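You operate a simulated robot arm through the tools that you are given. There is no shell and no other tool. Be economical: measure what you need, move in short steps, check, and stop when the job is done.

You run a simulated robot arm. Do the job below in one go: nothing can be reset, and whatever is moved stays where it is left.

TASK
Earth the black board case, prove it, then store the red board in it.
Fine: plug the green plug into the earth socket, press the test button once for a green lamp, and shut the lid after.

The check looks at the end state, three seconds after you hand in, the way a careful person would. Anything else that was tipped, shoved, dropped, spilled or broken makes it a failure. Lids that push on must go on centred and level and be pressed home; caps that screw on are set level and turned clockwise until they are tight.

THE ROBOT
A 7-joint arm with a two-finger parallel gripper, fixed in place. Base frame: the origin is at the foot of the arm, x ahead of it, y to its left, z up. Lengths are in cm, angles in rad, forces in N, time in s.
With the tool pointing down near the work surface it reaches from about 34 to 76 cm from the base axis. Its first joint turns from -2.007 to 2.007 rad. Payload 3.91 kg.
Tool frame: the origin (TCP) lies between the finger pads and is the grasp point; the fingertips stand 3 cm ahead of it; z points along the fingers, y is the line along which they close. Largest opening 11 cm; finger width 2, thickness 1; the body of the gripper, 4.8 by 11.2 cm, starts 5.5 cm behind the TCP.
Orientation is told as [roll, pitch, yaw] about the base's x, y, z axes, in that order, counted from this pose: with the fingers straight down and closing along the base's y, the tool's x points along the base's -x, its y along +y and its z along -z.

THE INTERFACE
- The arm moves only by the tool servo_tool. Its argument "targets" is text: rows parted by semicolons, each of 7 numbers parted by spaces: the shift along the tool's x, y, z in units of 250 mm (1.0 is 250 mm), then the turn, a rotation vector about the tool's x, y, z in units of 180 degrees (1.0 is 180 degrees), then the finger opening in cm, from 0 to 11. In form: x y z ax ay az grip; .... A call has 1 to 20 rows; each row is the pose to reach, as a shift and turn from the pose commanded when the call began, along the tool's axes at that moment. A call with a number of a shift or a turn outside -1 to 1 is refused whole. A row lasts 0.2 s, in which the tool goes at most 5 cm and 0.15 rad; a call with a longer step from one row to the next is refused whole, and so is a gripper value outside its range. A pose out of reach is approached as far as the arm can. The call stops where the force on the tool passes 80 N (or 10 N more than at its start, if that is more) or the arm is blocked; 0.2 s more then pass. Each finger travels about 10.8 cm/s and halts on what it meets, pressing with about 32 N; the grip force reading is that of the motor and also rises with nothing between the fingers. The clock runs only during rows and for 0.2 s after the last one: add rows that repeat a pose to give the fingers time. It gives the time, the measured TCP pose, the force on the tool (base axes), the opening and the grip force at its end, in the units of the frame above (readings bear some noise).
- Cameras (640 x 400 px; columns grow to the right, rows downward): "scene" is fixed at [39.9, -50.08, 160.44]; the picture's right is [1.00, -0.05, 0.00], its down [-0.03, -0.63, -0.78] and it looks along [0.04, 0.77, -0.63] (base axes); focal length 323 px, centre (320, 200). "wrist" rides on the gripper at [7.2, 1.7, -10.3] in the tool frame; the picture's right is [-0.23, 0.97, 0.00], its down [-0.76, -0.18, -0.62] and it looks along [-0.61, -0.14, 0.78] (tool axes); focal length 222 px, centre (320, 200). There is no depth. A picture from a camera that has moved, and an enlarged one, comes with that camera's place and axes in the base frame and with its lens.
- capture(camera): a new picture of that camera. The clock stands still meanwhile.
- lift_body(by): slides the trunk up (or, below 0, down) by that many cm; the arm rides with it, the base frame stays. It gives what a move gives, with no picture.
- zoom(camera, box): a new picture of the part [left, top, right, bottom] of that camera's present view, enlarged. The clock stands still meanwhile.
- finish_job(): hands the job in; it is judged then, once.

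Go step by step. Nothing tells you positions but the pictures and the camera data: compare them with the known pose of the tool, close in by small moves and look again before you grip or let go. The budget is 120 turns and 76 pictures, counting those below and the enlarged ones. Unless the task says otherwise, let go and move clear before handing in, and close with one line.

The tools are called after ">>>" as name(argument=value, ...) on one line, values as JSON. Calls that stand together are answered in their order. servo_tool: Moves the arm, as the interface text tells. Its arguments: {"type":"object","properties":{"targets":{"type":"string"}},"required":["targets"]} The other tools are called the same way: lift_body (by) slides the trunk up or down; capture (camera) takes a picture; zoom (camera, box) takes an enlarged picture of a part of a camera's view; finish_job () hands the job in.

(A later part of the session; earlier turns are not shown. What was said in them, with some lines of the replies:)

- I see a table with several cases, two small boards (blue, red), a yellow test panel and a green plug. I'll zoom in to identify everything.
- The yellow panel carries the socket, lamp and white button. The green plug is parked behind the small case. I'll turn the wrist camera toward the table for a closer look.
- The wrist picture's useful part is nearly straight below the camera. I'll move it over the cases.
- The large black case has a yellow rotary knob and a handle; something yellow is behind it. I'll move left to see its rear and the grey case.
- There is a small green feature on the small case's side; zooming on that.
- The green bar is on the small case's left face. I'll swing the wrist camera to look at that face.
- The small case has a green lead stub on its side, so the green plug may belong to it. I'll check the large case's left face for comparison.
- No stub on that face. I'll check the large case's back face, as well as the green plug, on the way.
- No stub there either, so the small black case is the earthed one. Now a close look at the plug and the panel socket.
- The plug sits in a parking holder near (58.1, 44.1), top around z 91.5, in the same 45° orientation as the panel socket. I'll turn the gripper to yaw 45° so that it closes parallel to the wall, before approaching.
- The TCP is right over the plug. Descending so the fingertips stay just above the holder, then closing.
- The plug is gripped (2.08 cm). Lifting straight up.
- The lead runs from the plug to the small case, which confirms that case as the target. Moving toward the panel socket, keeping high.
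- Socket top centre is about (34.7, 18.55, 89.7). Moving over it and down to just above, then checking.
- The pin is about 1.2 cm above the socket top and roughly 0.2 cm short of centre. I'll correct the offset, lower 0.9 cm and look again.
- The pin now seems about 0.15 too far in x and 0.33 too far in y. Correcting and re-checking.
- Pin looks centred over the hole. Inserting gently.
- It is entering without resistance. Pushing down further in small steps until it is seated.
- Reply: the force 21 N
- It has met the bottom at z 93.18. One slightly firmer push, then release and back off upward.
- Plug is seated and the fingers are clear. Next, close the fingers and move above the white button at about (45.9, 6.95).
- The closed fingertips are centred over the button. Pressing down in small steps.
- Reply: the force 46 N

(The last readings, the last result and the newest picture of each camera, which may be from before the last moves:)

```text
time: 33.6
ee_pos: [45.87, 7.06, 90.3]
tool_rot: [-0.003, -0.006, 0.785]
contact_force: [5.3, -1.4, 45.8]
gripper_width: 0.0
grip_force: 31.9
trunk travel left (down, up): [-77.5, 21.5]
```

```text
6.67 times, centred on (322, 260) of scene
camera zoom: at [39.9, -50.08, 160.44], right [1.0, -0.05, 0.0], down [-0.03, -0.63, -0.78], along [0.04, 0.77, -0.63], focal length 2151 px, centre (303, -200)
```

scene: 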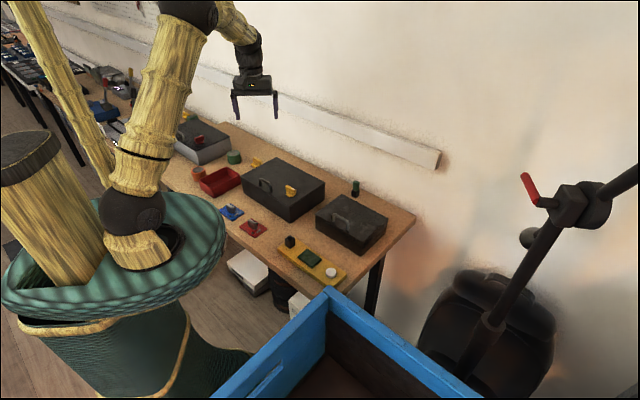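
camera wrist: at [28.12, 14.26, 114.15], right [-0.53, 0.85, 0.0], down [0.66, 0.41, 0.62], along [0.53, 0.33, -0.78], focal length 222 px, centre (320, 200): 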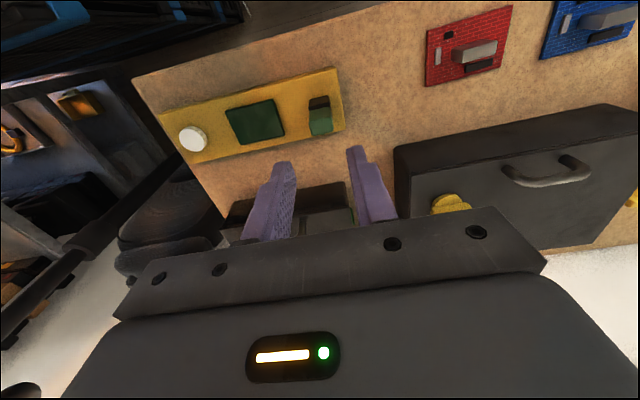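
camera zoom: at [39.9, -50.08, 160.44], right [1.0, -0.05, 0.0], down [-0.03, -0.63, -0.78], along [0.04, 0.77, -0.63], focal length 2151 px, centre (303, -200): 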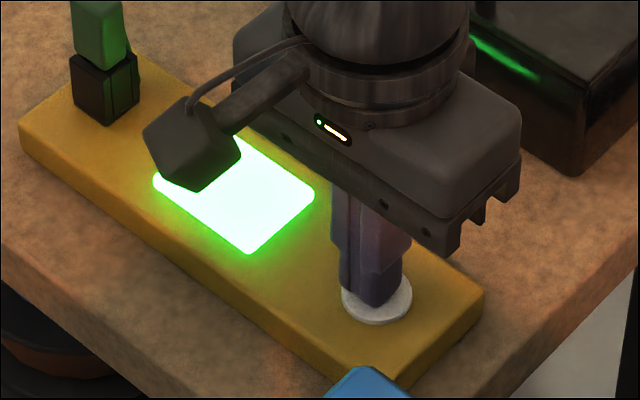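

The lamp is green. I'll release the button, rise, and turn to yaw -45° so the fingers close across the lid handle.

>>> servo_tool(targets="0 0 -0.04 0 0 0 0;0 0 -0.2 0 0 0 0;0 0 -0.4 0 0 0 0;0 0 -0.6 0 0 0 0;0 0 -0.6 0 0 0.045 0;0 0 -0.6 0 0 0.09 1;0 0 -0.6 0 0 0.135 2;0 0 -0.6 0 0 0.18 3;0 0 -0.6 0 0 0.225 4;0 0 -0.6 0 0 0.27 4;0 0 -0.6 0 0 0.315 4;0 0 -0.6 0 0 0.36 4;0 0 -0.6 0 0 0.405 4;0 0 -0.6 0 0 0.45 4;0 0 -0.6 0 0 0.5 4;0 0 -0.6 0 0 0.5 4")

>>> zoom(camera="scene", box=[270, 190, 400, 290])

```text
refused: row 15 steps farther than a row can; nothing moved
```

```text
4.00 times, centred on (335, 240) of scene
camera zoom: at [39.9, -50.08, 160.44], right [1.0, -0.05, 0.0], down [-0.03, -0.63, -0.78], along [0.04, 0.77, -0.63], focal length 1291 px, centre (260, 40)
```

zoom: 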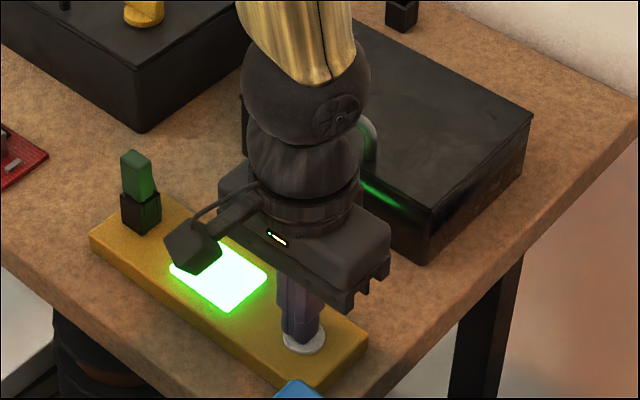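

The last turn step was too large, so that call was refused. Repeating it with an even split.

>>> servo_tool(targets="0 0 -0.04 0 0 0 0;0 0 -0.2 0 0 0 0;0 0 -0.4 0 0 0 0;0 0 -0.6 0 0 0 0;0 0 -0.6 0 0 0.045 0;0 0 -0.6 0 0 0.09 1;0 0 -0.6 0 0 0.135 2;0 0 -0.6 0 0 0.18 3;0 0 -0.6 0 0 0.225 4;0 0 -0.6 0 0 0.27 4;0 0 -0.6 0 0 0.315 4;0 0 -0.6 0 0 0.36 4;0 0 -0.6 0 0 0.405 4;0 0 -0.6 0 0 0.45 4;0 0 -0.6 0 0 0.48 4;0 0 -0.6 0 0 0.5 4")

>>> zoom(camera="scene", box=[270, 190, 400, 290])

>>> capture(camera="wrist")

```text
time: 37.0
ee_pos: [45.99, 6.96, 104.94]
tool_rot: [0.0, 0.0, -0.788]
contact_force: [0.0, -0.3, 0.3]
gripper_width: 4.02
grip_force: 0.1
trunk travel left (down, up): [-77.5, 21.5]
```

```text
4.00 times, centred on (335, 240) of scene
camera zoom: at [39.9, -50.08, 160.44], right [1.0, -0.05, 0.0], down [-0.03, -0.63, -0.78], along [0.04, 0.77, -0.63], focal length 1291 px, centre (260, 40)
```

zoom: 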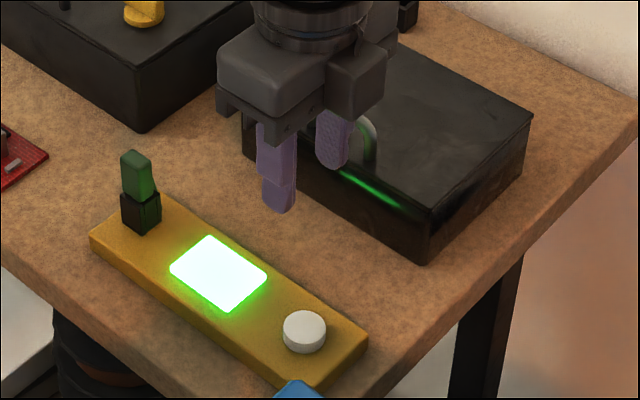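

```text
29 pictures are left
camera wrist: at [41.92, 13.37, 115.49], right [0.85, 0.53, 0.0], down [0.41, -0.66, 0.62], along [0.33, -0.53, -0.78], focal length 222 px, centre (320, 200)
```

wrist: 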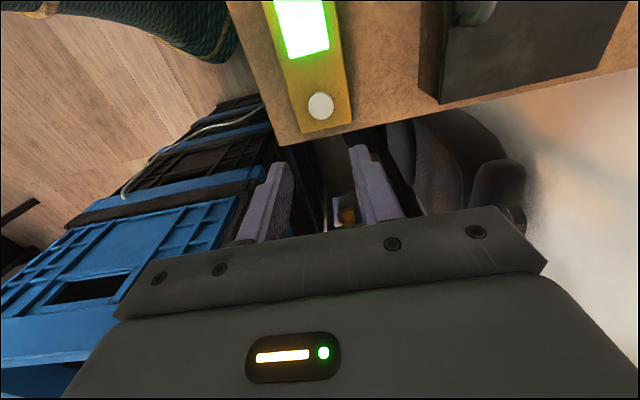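

The lamp stays green after release. Moving above the handle.

>>> servo_tool(targets="0.07 0.12 0 0 0 0 4;0.14 0.24 0.02 0 0 0 4;0.21 0.37 0.04 0 0 0 4;0.277 0.492 0.06 0 0 0 4;0.277 0.492 0.06 0 0 0 4")

>>> capture(camera="wrist")

```text
time: 38.2
ee_pos: [49.61, 20.94, 103.52]
tool_rot: [0.001, 0.0, -0.786]
contact_force: [0.2, -0.1, -0.2]
gripper_width: 4.01
grip_force: 0.2
trunk travel left (down, up): [-77.5, 21.5]
```

```text
28 pictures are left
camera wrist: at [45.63, 27.1, 114.0], right [0.85, 0.53, 0.0], down [0.41, -0.66, 0.62], along [0.33, -0.53, -0.78], focal length 222 px, centre (320, 200)
```

wrist: 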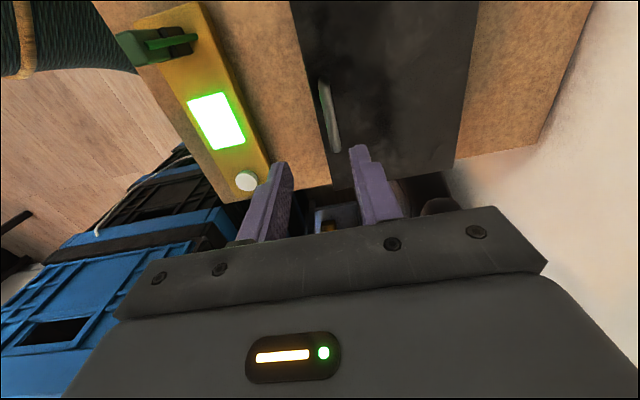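

Handle centre appears to be near (49.8, 22.2, 94.5). Shifting over it and lowering a bit before a closer look.

>>> servo_tool(targets="0.031 0.042 0 0 0 0 4;0.031 0.042 0.1 0 0 0 4;0.031 0.042 0.14 0 0 0 4;0.031 0.042 0.14 0 0 0 4")

>>> zoom(camera="wrist", box=[240, 50, 420, 220])

>>> zoom(camera="scene", box=[310, 180, 370, 240])

```text
time: 39.2
ee_pos: [49.86, 22.09, 100.06]
tool_rot: [0.0, 0.0, -0.787]
contact_force: [0.1, 0.6, 0.0]
gripper_width: 4.0
grip_force: 0.0
trunk travel left (down, up): [-77.5, 21.5]
```

```text
2.35 times, centred on (330, 135) of wrist
camera zoom: at [45.83, 28.36, 110.49], right [0.85, 0.53, 0.0], down [0.41, -0.66, 0.62], along [0.33, -0.53, -0.78], focal length 523 px, centre (296, 353)
```

zoom: 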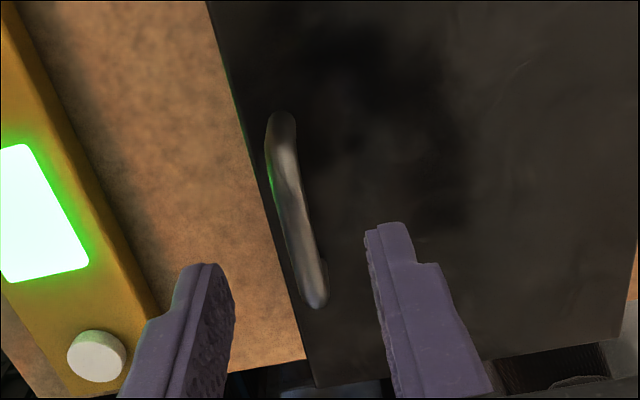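

```text
6.67 times, centred on (340, 210) of scene
camera zoom: at [39.9, -50.08, 160.44], right [1.0, -0.05, 0.0], down [-0.03, -0.63, -0.78], along [0.04, 0.77, -0.63], focal length 2151 px, centre (187, 133)
```

zoom: 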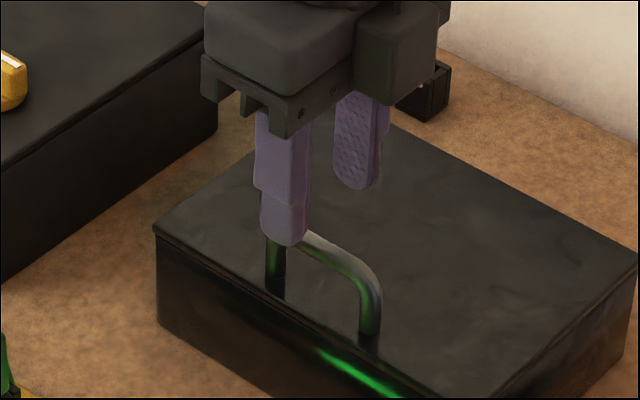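

The handle is centred between the fingers. Lowering and closing on the bar.

>>> servo_tool(targets="0 0 0.08 0 0 0 4;0 0 0.14 0 0 0 4;0 0 0.172 0 0 0 4;0 0 0.172 0 0 0 2.5;0 0 0.172 0 0 0 1;0 0 0.172 0 0 0 0;0 0 0.172 0 0 0 0")

>>> zoom(camera="scene", box=[310, 180, 370, 240])

```text
time: 40.8
ee_pos: [49.85, 22.08, 95.83]
tool_rot: [0.001, -0.001, -0.785]
contact_force: [4.9, 4.4, -0.2]
gripper_width: 0.92
grip_force: 44.5
trunk travel left (down, up): [-77.5, 21.5]
```

```text
6.67 times, centred on (340, 210) of scene
camera zoom: at [39.9, -50.08, 160.44], right [1.0, -0.05, 0.0], down [-0.03, -0.63, -0.78], along [0.04, 0.77, -0.63], focal length 2151 px, centre (187, 133)
```

zoom: 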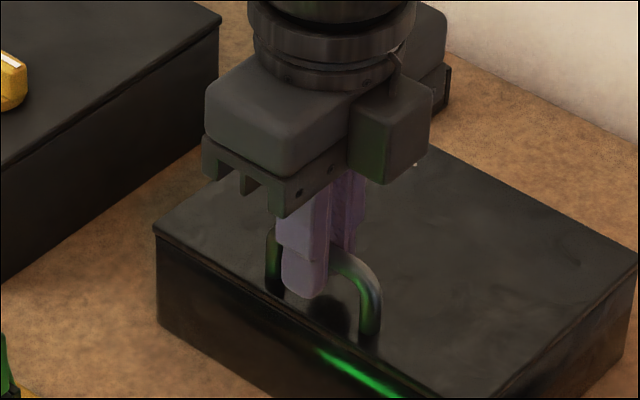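

The bar is gripped. Lifting the lid along its hinge arc, first 20°.

>>> servo_tool(targets="0 0.005 -0.02 0 0 0 0;0 0.0126 -0.041 0 0 0 0;0 0.02 -0.061 0 0 0 0;0 0.029 -0.081 0 0 0 0;0 0.049 -0.119 0 0 0 0;0 0.071 -0.155 0 0 0 0;0 0.071 -0.155 0 0 0 0")

>>> zoom(camera="scene", box=[300, 150, 400, 250])

```text
time: 42.4
ee_pos: [51.02, 23.23, 99.73]
tool_rot: [-0.001, 0.002, -0.785]
contact_force: [-11.3, 0.9, 3.7]
gripper_width: 0.94
grip_force: 44.7
trunk travel left (down, up): [-77.5, 21.5]
```

```text
4.00 times, centred on (350, 200) of scene
camera zoom: at [39.9, -50.08, 160.44], right [1.0, -0.05, 0.0], down [-0.03, -0.63, -0.78], along [0.04, 0.77, -0.63], focal length 1291 px, centre (200, 200)
```

zoom: 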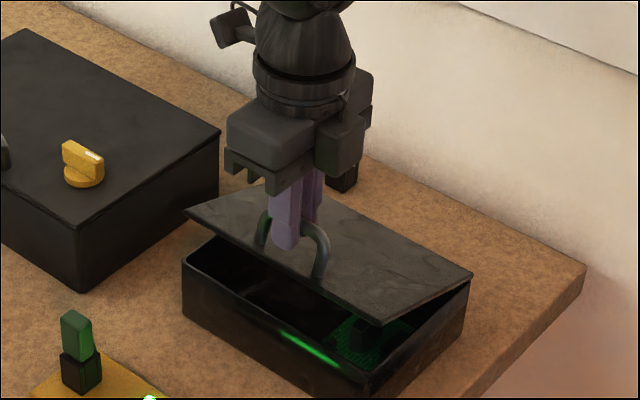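

The lid opens well; the case has two compartments, with a green board in the right one and the left free. Continuing the arc to 70°.

>>> servo_tool(targets="0 0.026 -0.034 0 0 0 0;0 0.054 -0.066 0 0 0 0;0 0.086 -0.095 0 0 0 0;0 0.12 -0.122 0 0 0 0;0 0.156 -0.145 0 0 0 0;0 0.194 -0.165 0 0 0 0;0 0.234 -0.182 0 0 0 0;0 0.274 -0.195 0 0 0 0;0 0.316 -0.204 0 0 0 0;0 0.358 -0.21 0 0 0 0;0 0.358 -0.21 0 0 0 0")

>>> zoom(camera="scene", box=[300, 130, 420, 250])

```text
time: 44.8
ee_pos: [57.27, 29.37, 105.33]
tool_rot: [0.006, -0.001, -0.786]
contact_force: [-5.4, -1.8, 33.4]
gripper_width: 0.93
grip_force: 44.8
trunk travel left (down, up): [-77.5, 21.5]
```

```text
3.33 times, centred on (360, 190) of scene
camera zoom: at [39.9, -50.08, 160.44], right [1.0, -0.05, 0.0], down [-0.03, -0.63, -0.78], along [0.04, 0.77, -0.63], focal length 1076 px, centre (187, 233)
```

zoom: 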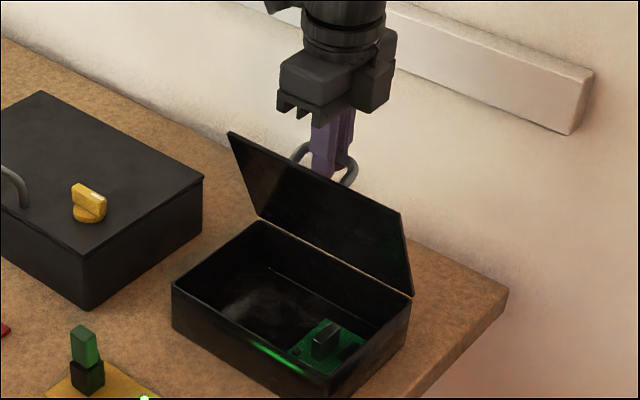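

Lid near 70°, with some downward push on the bar. I'll raise the path slightly and continue to about 90°.

>>> servo_tool(targets="0 0 -0.02 0 0 0 0;0 0.043 -0.024 0 0 0 0;0 0.086 -0.024 0 0 0 0;0 0.13 -0.018 0 0 0 0;0 0.171 -0.008 0 0 0 0;0 0.171 -0.008 0 0 0 0")

```text
time: 46.2
ee_pos: [60.52, 32.59, 105.26]
tool_rot: [0.001, 0.001, -0.785]
contact_force: [0.6, 0.5, 9.2]
gripper_width: 0.97
grip_force: 44.4
trunk travel left (down, up): [-77.5, 21.5]
```

>>> servo_tool(targets="0 0.03 0.007 0 0 0 0;0 0.06 0.016 0 0 0 0;0 0.08 0.024 0 0 0 0;0 0.1 0.033 0 0 0 0;0 0.1 0.033 0 0 0 0")

>>> zoom(camera="scene", box=[300, 130, 420, 250])

```text
time: 47.4
ee_pos: [62.36, 34.37, 104.35]
tool_rot: [0.003, -0.002, -0.786]
contact_force: [3.0, 4.6, 14.2]
gripper_width: 0.93
grip_force: 45.3
trunk travel left (down, up): [-77.5, 21.5]
```

```text
3.33 times, centred on (360, 190) of scene
camera zoom: at [39.9, -50.08, 160.44], right [1.0, -0.05, 0.0], down [-0.03, -0.63, -0.78], along [0.04, 0.77, -0.63], focal length 1076 px, centre (187, 233)
```

zoom: 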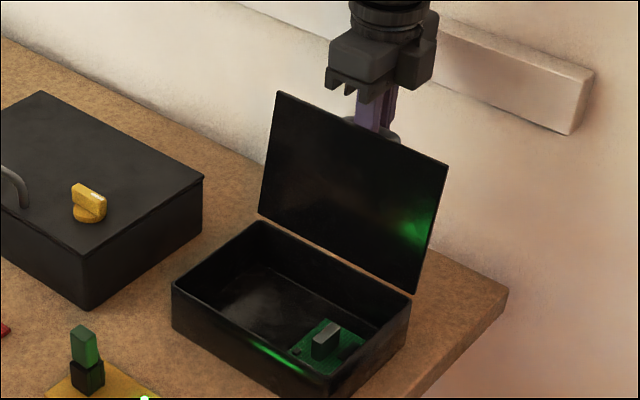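

The lid stands past vertical. Opening the fingers a little and rising straight off the handle.

>>> servo_tool(targets="0 0 0 0 0 0 1.6;0 0 0 0 0 0 2.2;0 0 0 0 0 0 2.2;0 0 -0.03 0 0 0 2.2;0 0 -0.07 0 0 0 2.2;0 0 -0.15 0 0 0 2.2;0 0 -0.3 0 0 0 2.2;0 0 -0.4 0 0 0 2.2")

>>> zoom(camera="scene", box=[220, 110, 420, 280])

```text
time: 49.2
ee_pos: [62.44, 34.46, 114.43]
tool_rot: [-0.002, 0.001, -0.786]
contact_force: [0.0, 0.0, -0.2]
gripper_width: 2.2
grip_force: 0.1
trunk travel left (down, up): [-77.5, 21.5]
```

```text
2.35 times, centred on (320, 195) of scene
camera zoom: at [39.9, -50.08, 160.44], right [1.0, -0.05, 0.0], down [-0.03, -0.63, -0.78], along [0.04, 0.77, -0.63], focal length 759 px, centre (320, 212)
```

zoom: 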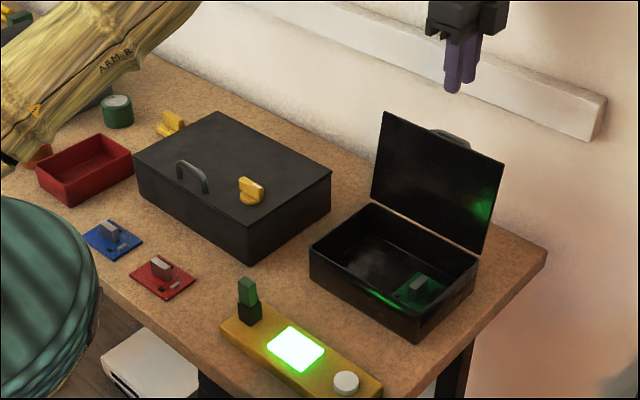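

The lid stays open. Now travelling high over to the red board at about (21.45, 28.6).

>>> servo_tool(targets="0.08 -0.11 0 0 0 0 4;0.16 -0.22 0 0 0 0 4;0.25 -0.33 0 0 0 0 4;0.33 -0.44 0 0 0 0 4;0.41 -0.55 0 0 0 0 4;0.494 -0.66 0 0 0 0 4")

>>> servo_tool(targets="0.08 -0.11 0 0 0 0 4;0.16 -0.22 0 0 0 0 4;0.25 -0.33 0.08 0 0 0 4;0.33 -0.44 0.16 0 0 0 4;0.41 -0.55 0.24 0 0 0 4;0.494 -0.66 0.36 0 0 0 4;0.494 -0.67 0.44 0 0 0 4;0.494 -0.67 0.44 0 0 0 4")

>>> capture(camera="wrist")

```text
time: 50.6
ee_pos: [41.99, 31.43, 114.31]
tool_rot: [0.0, -0.001, -0.786]
contact_force: [-0.4, 0.1, -0.3]
gripper_width: 4.01
grip_force: 0.1
trunk travel left (down, up): [-77.5, 21.5]
```

```text
time: 52.4
ee_pos: [21.5, 28.33, 103.31]
tool_rot: [0.001, 0.0, -0.786]
contact_force: [-0.2, 0.1, -1.3]
gripper_width: 4.01
grip_force: 0.0
trunk travel left (down, up): [-77.5, 21.5]
```

```text
20 pictures are left
camera wrist: at [17.48, 34.6, 113.67], right [0.85, 0.53, 0.0], down [0.41, -0.66, 0.62], along [0.33, -0.53, -0.78], focal length 222 px, centre (320, 200)
```

wrist: 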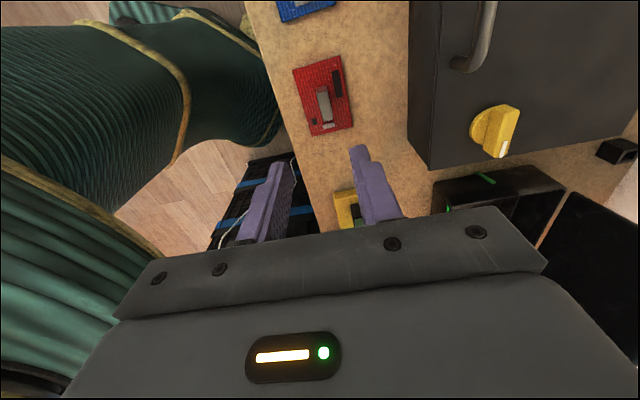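

>>> zoom(camera="wrist", box=[280, 40, 370, 150])

>>> zoom(camera="scene", box=[230, 205, 280, 245])

```text
3.64 times, centred on (325, 95) of wrist
camera zoom: at [17.48, 34.6, 113.67], right [0.85, 0.53, 0.0], down [0.41, -0.66, 0.62], along [0.33, -0.53, -0.78], focal length 808 px, centre (302, 582)
```

zoom: 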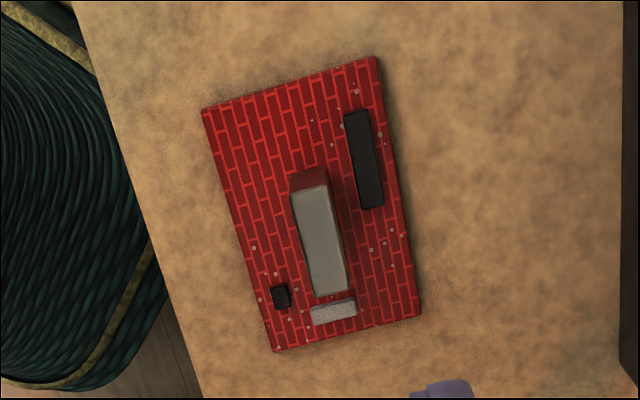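

```text
10.00 times, centred on (255, 225) of scene
camera zoom: at [39.9, -50.08, 160.44], right [1.0, -0.05, 0.0], down [-0.03, -0.63, -0.78], along [0.04, 0.77, -0.63], focal length 3226 px, centre (970, -50)
```

zoom: 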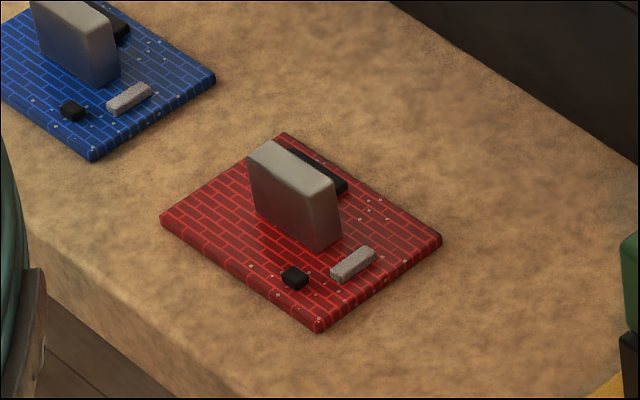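

The grey block on the red board is centred near (21.75, 28.6), top about z 88. Descending around it with tips above the other components, then gripping.

>>> servo_tool(targets="0 0.015 0.1 0 0 0 4;0 0.015 0.25 0 0 0 4;0 0.015 0.4 0 0 0 4;0 0.015 0.48 0 0 0 4;0 0.015 0.52 0 0 0 4;0 0.015 0.552 0 0 0 4;0 0.015 0.552 0 0 0 4")

>>> zoom(camera="scene", box=[225, 195, 285, 245])

```text
time: 54.0
ee_pos: [21.68, 28.43, 89.49]
tool_rot: [-0.001, -0.001, -0.785]
contact_force: [-0.3, -0.3, 0.2]
gripper_width: 4.01
grip_force: 0.1
trunk travel left (down, up): [-77.5, 21.5]
```

```text
8.00 times, centred on (255, 220) of scene
camera zoom: at [39.9, -50.08, 160.44], right [1.0, -0.05, 0.0], down [-0.03, -0.63, -0.78], along [0.04, 0.77, -0.63], focal length 2581 px, centre (840, 40)
```

zoom: 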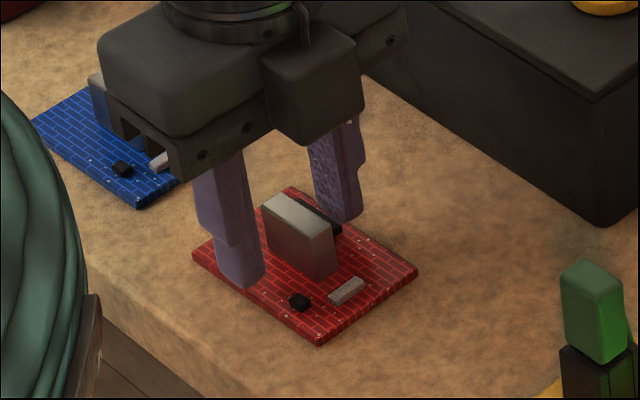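

>>> servo_tool(targets="-0.016 0 0 0 0 0 4;-0.016 0 0 0 0 0 3;-0.016 0 0 0 0 0 2;-0.016 0 0 0 0 0 1;-0.016 0 0 0 0 0 0.5;-0.016 0 0 0 0 0 0.5;-0.016 0 -0.04 0 0 0 0.5;-0.016 0 -0.12 0 0 0 0.5;-0.016 0 -0.12 0 0 0 0.5")

>>> zoom(camera="scene", box=[225, 195, 285, 245])

```text
time: 56.0
ee_pos: [21.94, 28.28, 92.61]
tool_rot: [-0.001, 0.001, -0.785]
contact_force: [-0.2, -0.3, -0.6]
gripper_width: 1.09
grip_force: 32.2
trunk travel left (down, up): [-77.5, 21.5]
```

```text
8.00 times, centred on (255, 220) of scene
camera zoom: at [39.9, -50.08, 160.44], right [1.0, -0.05, 0.0], down [-0.03, -0.63, -0.78], along [0.04, 0.77, -0.63], focal length 2581 px, centre (840, 40)
```

zoom: 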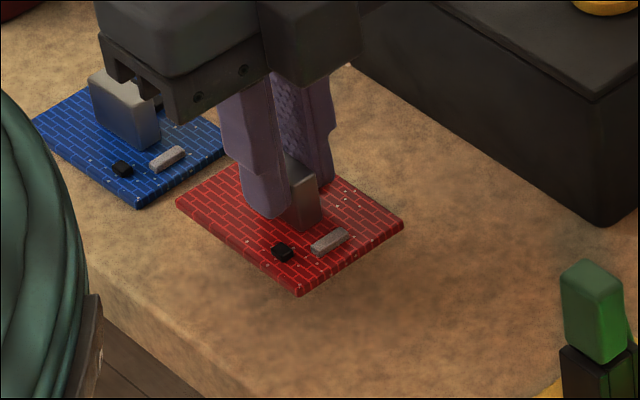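

The board is held level. Lifting high, then carrying it over to the left part of the open case.

>>> servo_tool(targets="0 0 -0.14 0 0 0 0.5;0 0 -0.28 0 0 0 0.5;0 0 -0.42 0 0 0 0.5;0 0 -0.56 0 0 0 0.5;0 0 -0.7 0 0 0 0.5;-0.1 0.1 -0.7 0 0 0 0.5;-0.2 0.19 -0.7 0 0 0 0.5;-0.3 0.29 -0.7 0 0 0 0.5;-0.4 0.38 -0.7 0 0 0 0.5;-0.5 0.48 -0.7 0 0 0 0.5;-0.6 0.575 -0.7 0 0 0 0.5;-0.7 0.67 -0.7 0 0 0 0.5;-0.78 0.75 -0.7 0 0 0 0.5;-0.826 0.792 -0.7 0 0 0 0.5;-0.826 0.792 -0.7 0 0 0 0.5")

>>> capture(camera="wrist")

>>> zoom(camera="scene", box=[290, 130, 410, 250])

```text
time: 59.2
ee_pos: [50.43, 27.8, 110.14]
tool_rot: [0.0, 0.0, -0.786]
contact_force: [0.3, -0.5, -1.1]
gripper_width: 1.1
grip_force: 31.9
trunk travel left (down, up): [-77.5, 21.5]
```

```text
15 pictures are left
camera wrist: at [46.4, 34.04, 120.46], right [0.85, 0.53, 0.0], down [0.41, -0.66, 0.62], along [0.33, -0.53, -0.78], focal length 222 px, centre (320, 200)
```

wrist: 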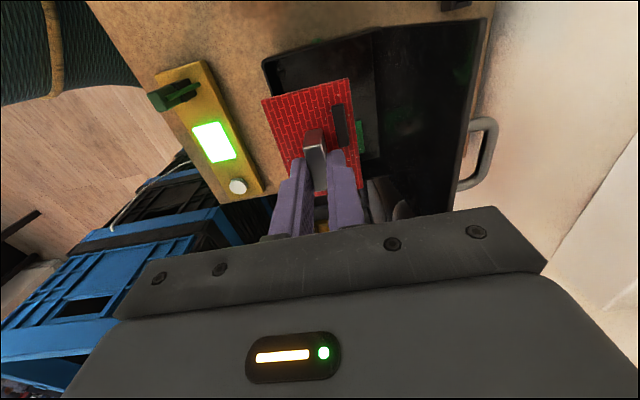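

```text
3.33 times, centred on (350, 190) of scene
camera zoom: at [39.9, -50.08, 160.44], right [1.0, -0.05, 0.0], down [-0.03, -0.63, -0.78], along [0.04, 0.77, -0.63], focal length 1076 px, centre (220, 233)
```

zoom: 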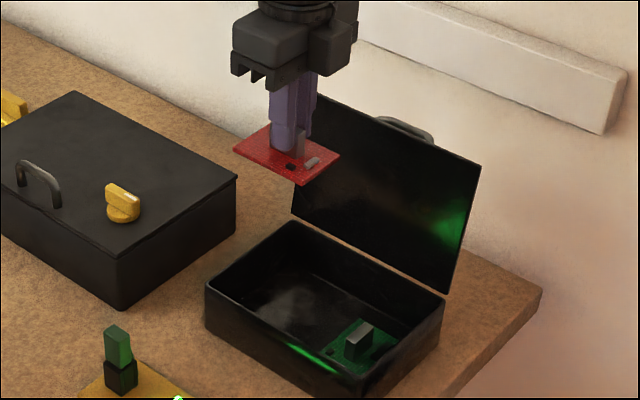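

The board is over the left part of the case. A small shift to the right, then lowering into the case.

>>> servo_tool(targets="-0.012 0 0.1 0 0 0 0.5;-0.012 0 0.25 0 0 0 0.5;-0.012 0 0.4 0 0 0 0.5;-0.012 0 0.5 0 0 0 0.5;-0.012 0 0.6 0 0 0 0.5;-0.012 0 0.67 0 0 0 0.5;-0.012 0 0.67 0 0 0 0.5")

>>> zoom(camera="scene", box=[300, 160, 400, 250])

```text
time: 60.8
ee_pos: [50.86, 27.45, 93.35]
tool_rot: [0.0, 0.0, -0.786]
contact_force: [0.0, 0.7, -0.8]
gripper_width: 1.08
grip_force: 31.7
trunk travel left (down, up): [-77.5, 21.5]
```

```text
4.44 times, centred on (350, 205) of scene
camera zoom: at [39.9, -50.08, 160.44], right [1.0, -0.05, 0.0], down [-0.03, -0.63, -0.78], along [0.04, 0.77, -0.63], focal length 1434 px, centre (187, 178)
```

zoom: 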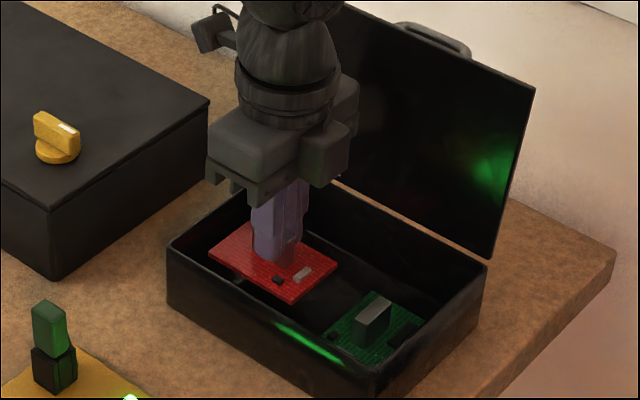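

Clear of walls and of the green board. Lowering gently until it touches the floor.

>>> servo_tool(targets="0 0 0.05 0 0 0 0.5;0 0 0.09 0 0 0 0.5;0 0 0.11 0 0 0 0.5;0 0 0.122 0 0 0 0.5;0 0 0.13 0 0 0 0.5;0 0 0.13 0 0 0 0.5")

```text
time: 62.2
ee_pos: [50.62, 27.45, 89.93]
tool_rot: [-0.001, 0.001, -0.785]
contact_force: [-0.4, -0.1, 0.6]
gripper_width: 1.1
grip_force: 32.2
trunk travel left (down, up): [-77.5, 21.5]
```

>>> servo_tool(targets="0 0 0.006 0 0 0 0.5;0 0 0.012 0 0 0 0.5;0 0 0.016 0 0 0 0.5;0 0 0.016 0 0 0 0.5")

```text
time: 63.2
ee_pos: [50.69, 27.44, 89.81]
tool_rot: [0.003, -0.002, -0.786]
contact_force: [1.7, 1.8, 24.0]
gripper_width: 1.07
grip_force: 32.1
trunk travel left (down, up): [-77.5, 21.5]
```

The board rests on the floor of the case. Easing off, releasing, and rising.

>>> servo_tool(targets="0 0 -0.012 0 0 0 0.5;0 0 -0.012 0 0 0 1.6;0 0 -0.012 0 0 0 2.6;0 0 -0.012 0 0 0 2.6;0 0 -0.06 0 0 0 2.6;0 0 -0.16 0 0 0 2.6;0 0 -0.32 0 0 0 2.6;0 0 -0.5 0 0 0 2.6;0 0 -0.68 0 0 0 2.6;0 0 -0.84 0 0 0 2.6;0 0 -0.84 0 0 0 2.6")

>>> zoom(camera="scene", box=[300, 130, 420, 250])

```text
time: 65.6
ee_pos: [50.82, 27.31, 111.0]
tool_rot: [0.002, 0.001, -0.787]
contact_force: [-0.3, 0.6, 0.8]
gripper_width: 2.59
grip_force: 0.0
trunk travel left (down, up): [-77.5, 21.5]
```

```text
3.33 times, centred on (360, 190) of scene
camera zoom: at [39.9, -50.08, 160.44], right [1.0, -0.05, 0.0], down [-0.03, -0.63, -0.78], along [0.04, 0.77, -0.63], focal length 1076 px, centre (187, 233)
```

zoom: 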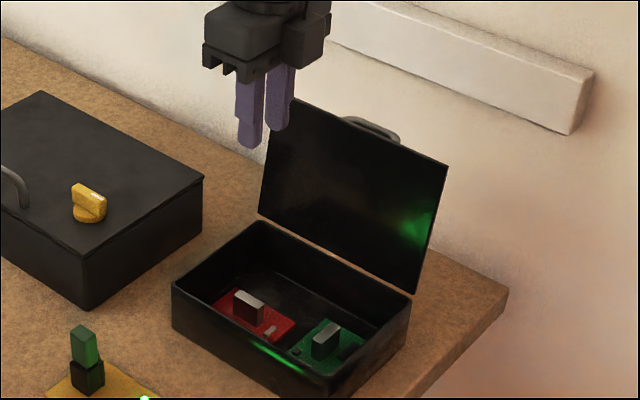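

The red board lies flat beside the green one. To shut the lid under control, I'll go back over the handle where I released it.

>>> servo_tool(targets="0 0 -0.14 0 0 0 2.2;-0.03 0.13 -0.14 0 0 0 2.2;-0.06 0.26 -0.14 0 0 0 2.2;-0.09 0.4 -0.14 0 0 0 2.2;-0.126 0.53 -0.14 0 0 0 2.2;-0.126 0.53 -0.14 0 0 0 2.2")

>>> capture(camera="wrist")

```text
time: 67.0
ee_pos: [62.43, 34.48, 114.25]
tool_rot: [-0.001, 0.0, -0.784]
contact_force: [-0.1, 0.6, 0.6]
gripper_width: 2.2
grip_force: 0.0
trunk travel left (down, up): [-77.5, 21.5]
```

```text
11 pictures are left
camera wrist: at [58.37, 40.78, 124.71], right [0.85, 0.53, 0.0], down [0.41, -0.66, 0.62], along [0.33, -0.53, -0.78], focal length 222 px, centre (320, 200)
```

wrist: 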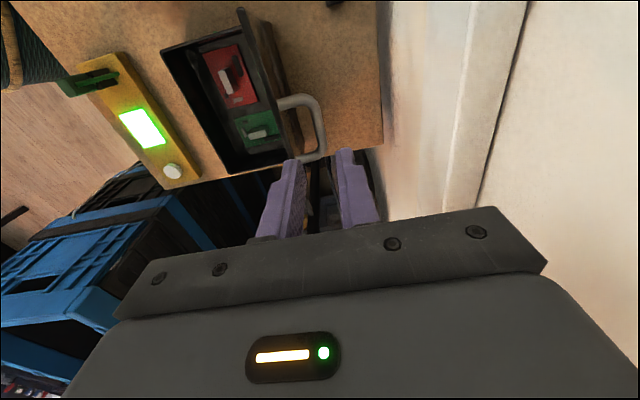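

The handle bar is centred between the fingers. Descending over it and closing.

>>> servo_tool(targets="0 0 0.12 0 0 0 2.2;0 0 0.2 0 0 0 2.2;0 0 0.25 0 0 0 2.2;0 0 0.3 0 0 0 2.2;0 0 0.35 0 0 0 2.2;0 0 0.396 0 0 0 2.2;0 0 0.396 0 0 0 1;0 0 0.396 0 0 0 0;0 0 0.396 0 0 0 0")

```text
time: 69.0
ee_pos: [62.37, 34.71, 104.29]
tool_rot: [-0.002, -0.002, -0.787]
contact_force: [-0.6, -0.3, -1.4]
gripper_width: 0.94
grip_force: 44.8
trunk travel left (down, up): [-77.5, 21.5]
```

Handle held. Closing the lid back along its arc, first half.

>>> servo_tool(targets="0 -0.028 -0.013 0 0 0 0;0 -0.057 -0.024 0 0 0 0;0 -0.099 -0.036 0 0 0 0;0 -0.142 -0.045 0 0 0 0;0 -0.185 -0.05 0 0 0 0;0 -0.23 -0.052 0 0 0 0;0 -0.273 -0.049 0 0 0 0;0 -0.317 -0.043 0 0 0 0;0 -0.359 -0.033 0 0 0 0;0 -0.401 -0.019 0 0 0 0;0 -0.401 -0.019 0 0 0 0")

>>> zoom(camera="scene", box=[300, 140, 400, 240])

```text
time: 71.4
ee_pos: [55.28, 27.66, 104.62]
tool_rot: [0.0, 0.001, -0.787]
contact_force: [-0.6, 9.1, -12.2]
gripper_width: 0.9
grip_force: 46.0
trunk travel left (down, up): [-77.5, 21.5]
```

```text
4.00 times, centred on (350, 190) of scene
camera zoom: at [39.9, -50.08, 160.44], right [1.0, -0.05, 0.0], down [-0.03, -0.63, -0.78], along [0.04, 0.77, -0.63], focal length 1291 px, centre (200, 240)
```

zoom: 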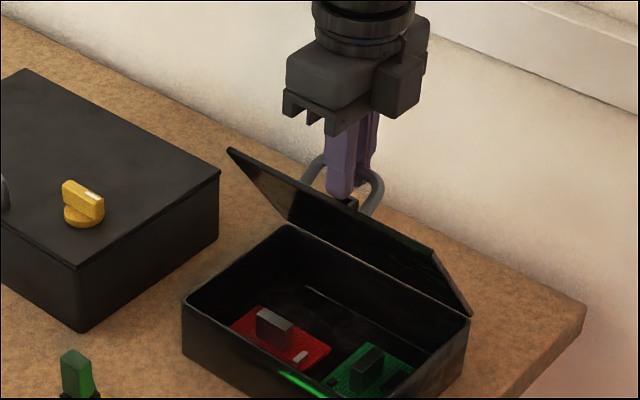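

>>> servo_tool(targets="0 -0.041 0.017 0 0 0 0;0 -0.079 0.038 0 0 0 0;0 -0.116 0.062 0 0 0 0;0 -0.15 0.089 0 0 0 0;0 -0.183 0.119 0 0 0 0;0 -0.212 0.152 0 0 0 0;0 -0.238 0.187 0 0 0 0;0 -0.261 0.225 0 0 0 0;0 -0.271 0.245 0 0 0 0;0 -0.281 0.264 0 0 0 0;0 -0.289 0.285 0 0 0 0;0 -0.297 0.305 0 0 0 0;0 -0.297 0.305 0 0 0 0")

```text
time: 74.2
ee_pos: [50.13, 22.3, 97.08]
tool_rot: [0.0, -0.002, -0.786]
contact_force: [-0.8, 10.8, -2.6]
gripper_width: 0.9
grip_force: 45.4
trunk travel left (down, up): [-77.5, 21.5]
```

>>> servo_tool(targets="0 -0.003 0.012 0 0 0 0;0 -0.008 0.025 0 0 0 0;0 -0.012 0.036 0 0 0 0;0 -0.013 0.045 0 0 0 0;0 -0.013 0.05 0 0 0 0;0 -0.013 0.05 0 0 0 0")

>>> zoom(camera="scene", box=[300, 170, 400, 260])

```text
time: 75.6
ee_pos: [49.8, 22.01, 95.89]
tool_rot: [0.004, -0.003, -0.786]
contact_force: [10.1, 9.3, 12.6]
gripper_width: 0.91
grip_force: 45.2
trunk travel left (down, up): [-77.5, 21.5]
```

```text
4.44 times, centred on (350, 215) of scene
camera zoom: at [39.9, -50.08, 160.44], right [1.0, -0.05, 0.0], down [-0.03, -0.63, -0.78], along [0.04, 0.77, -0.63], focal length 1434 px, centre (187, 133)
```

zoom: 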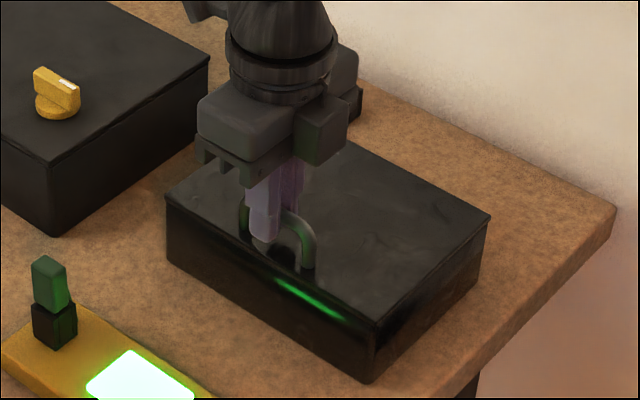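

The lid is back at its closed position. Releasing the handle and rising clear.

>>> servo_tool(targets="0 0.002 0 0 0 0 1.5;0 0.002 0 0 0 0 2.6;0 0.002 0 0 0 0 3;0 0.002 -0.06 0 0 0 3;0 0.002 -0.14 0 0 0 3;0 0.002 -0.3 0 0 0 3;0 0.002 -0.48 0 0 0 3;0 0.002 -0.66 0 0 0 3;0 0.002 -0.8 0 0 0 3")

>>> capture(camera="scene")

>>> zoom(camera="scene", box=[270, 165, 400, 290])

```text
time: 77.6
ee_pos: [49.45, 22.07, 115.87]
tool_rot: [-0.001, 0.0, -0.785]
contact_force: [-0.1, -0.3, -0.8]
gripper_width: 3.01
grip_force: 0.0
trunk travel left (down, up): [-77.5, 21.5]
```

```text
8 pictures are left
```

scene: 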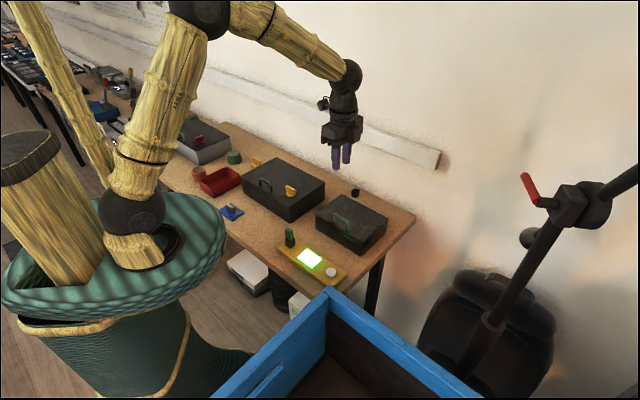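

```text
3.20 times, centred on (335, 228) of scene
camera zoom: at [39.9, -50.08, 160.44], right [1.0, -0.05, 0.0], down [-0.03, -0.63, -0.78], along [0.04, 0.77, -0.63], focal length 1032 px, centre (272, 112)
```

zoom: 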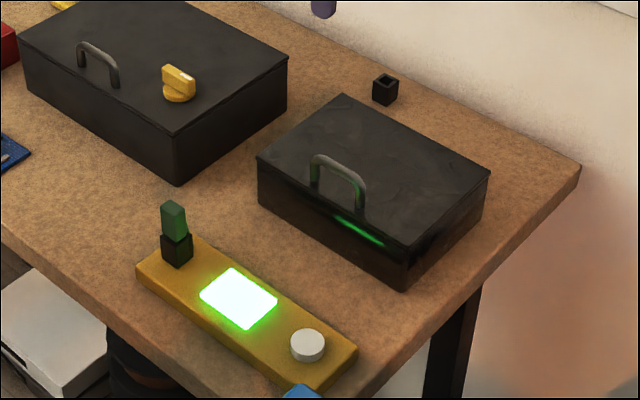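

The lid is shut, the plug is seated, the lamp is green, the button is released, and nothing else has moved. Handing in.

>>> finish_job()

```text
The job is handed in.
```

The small black case is earthed with its green plug in the panel socket, one press of the test button gave a green lamp, and the red board is stored inside with the lid shut.
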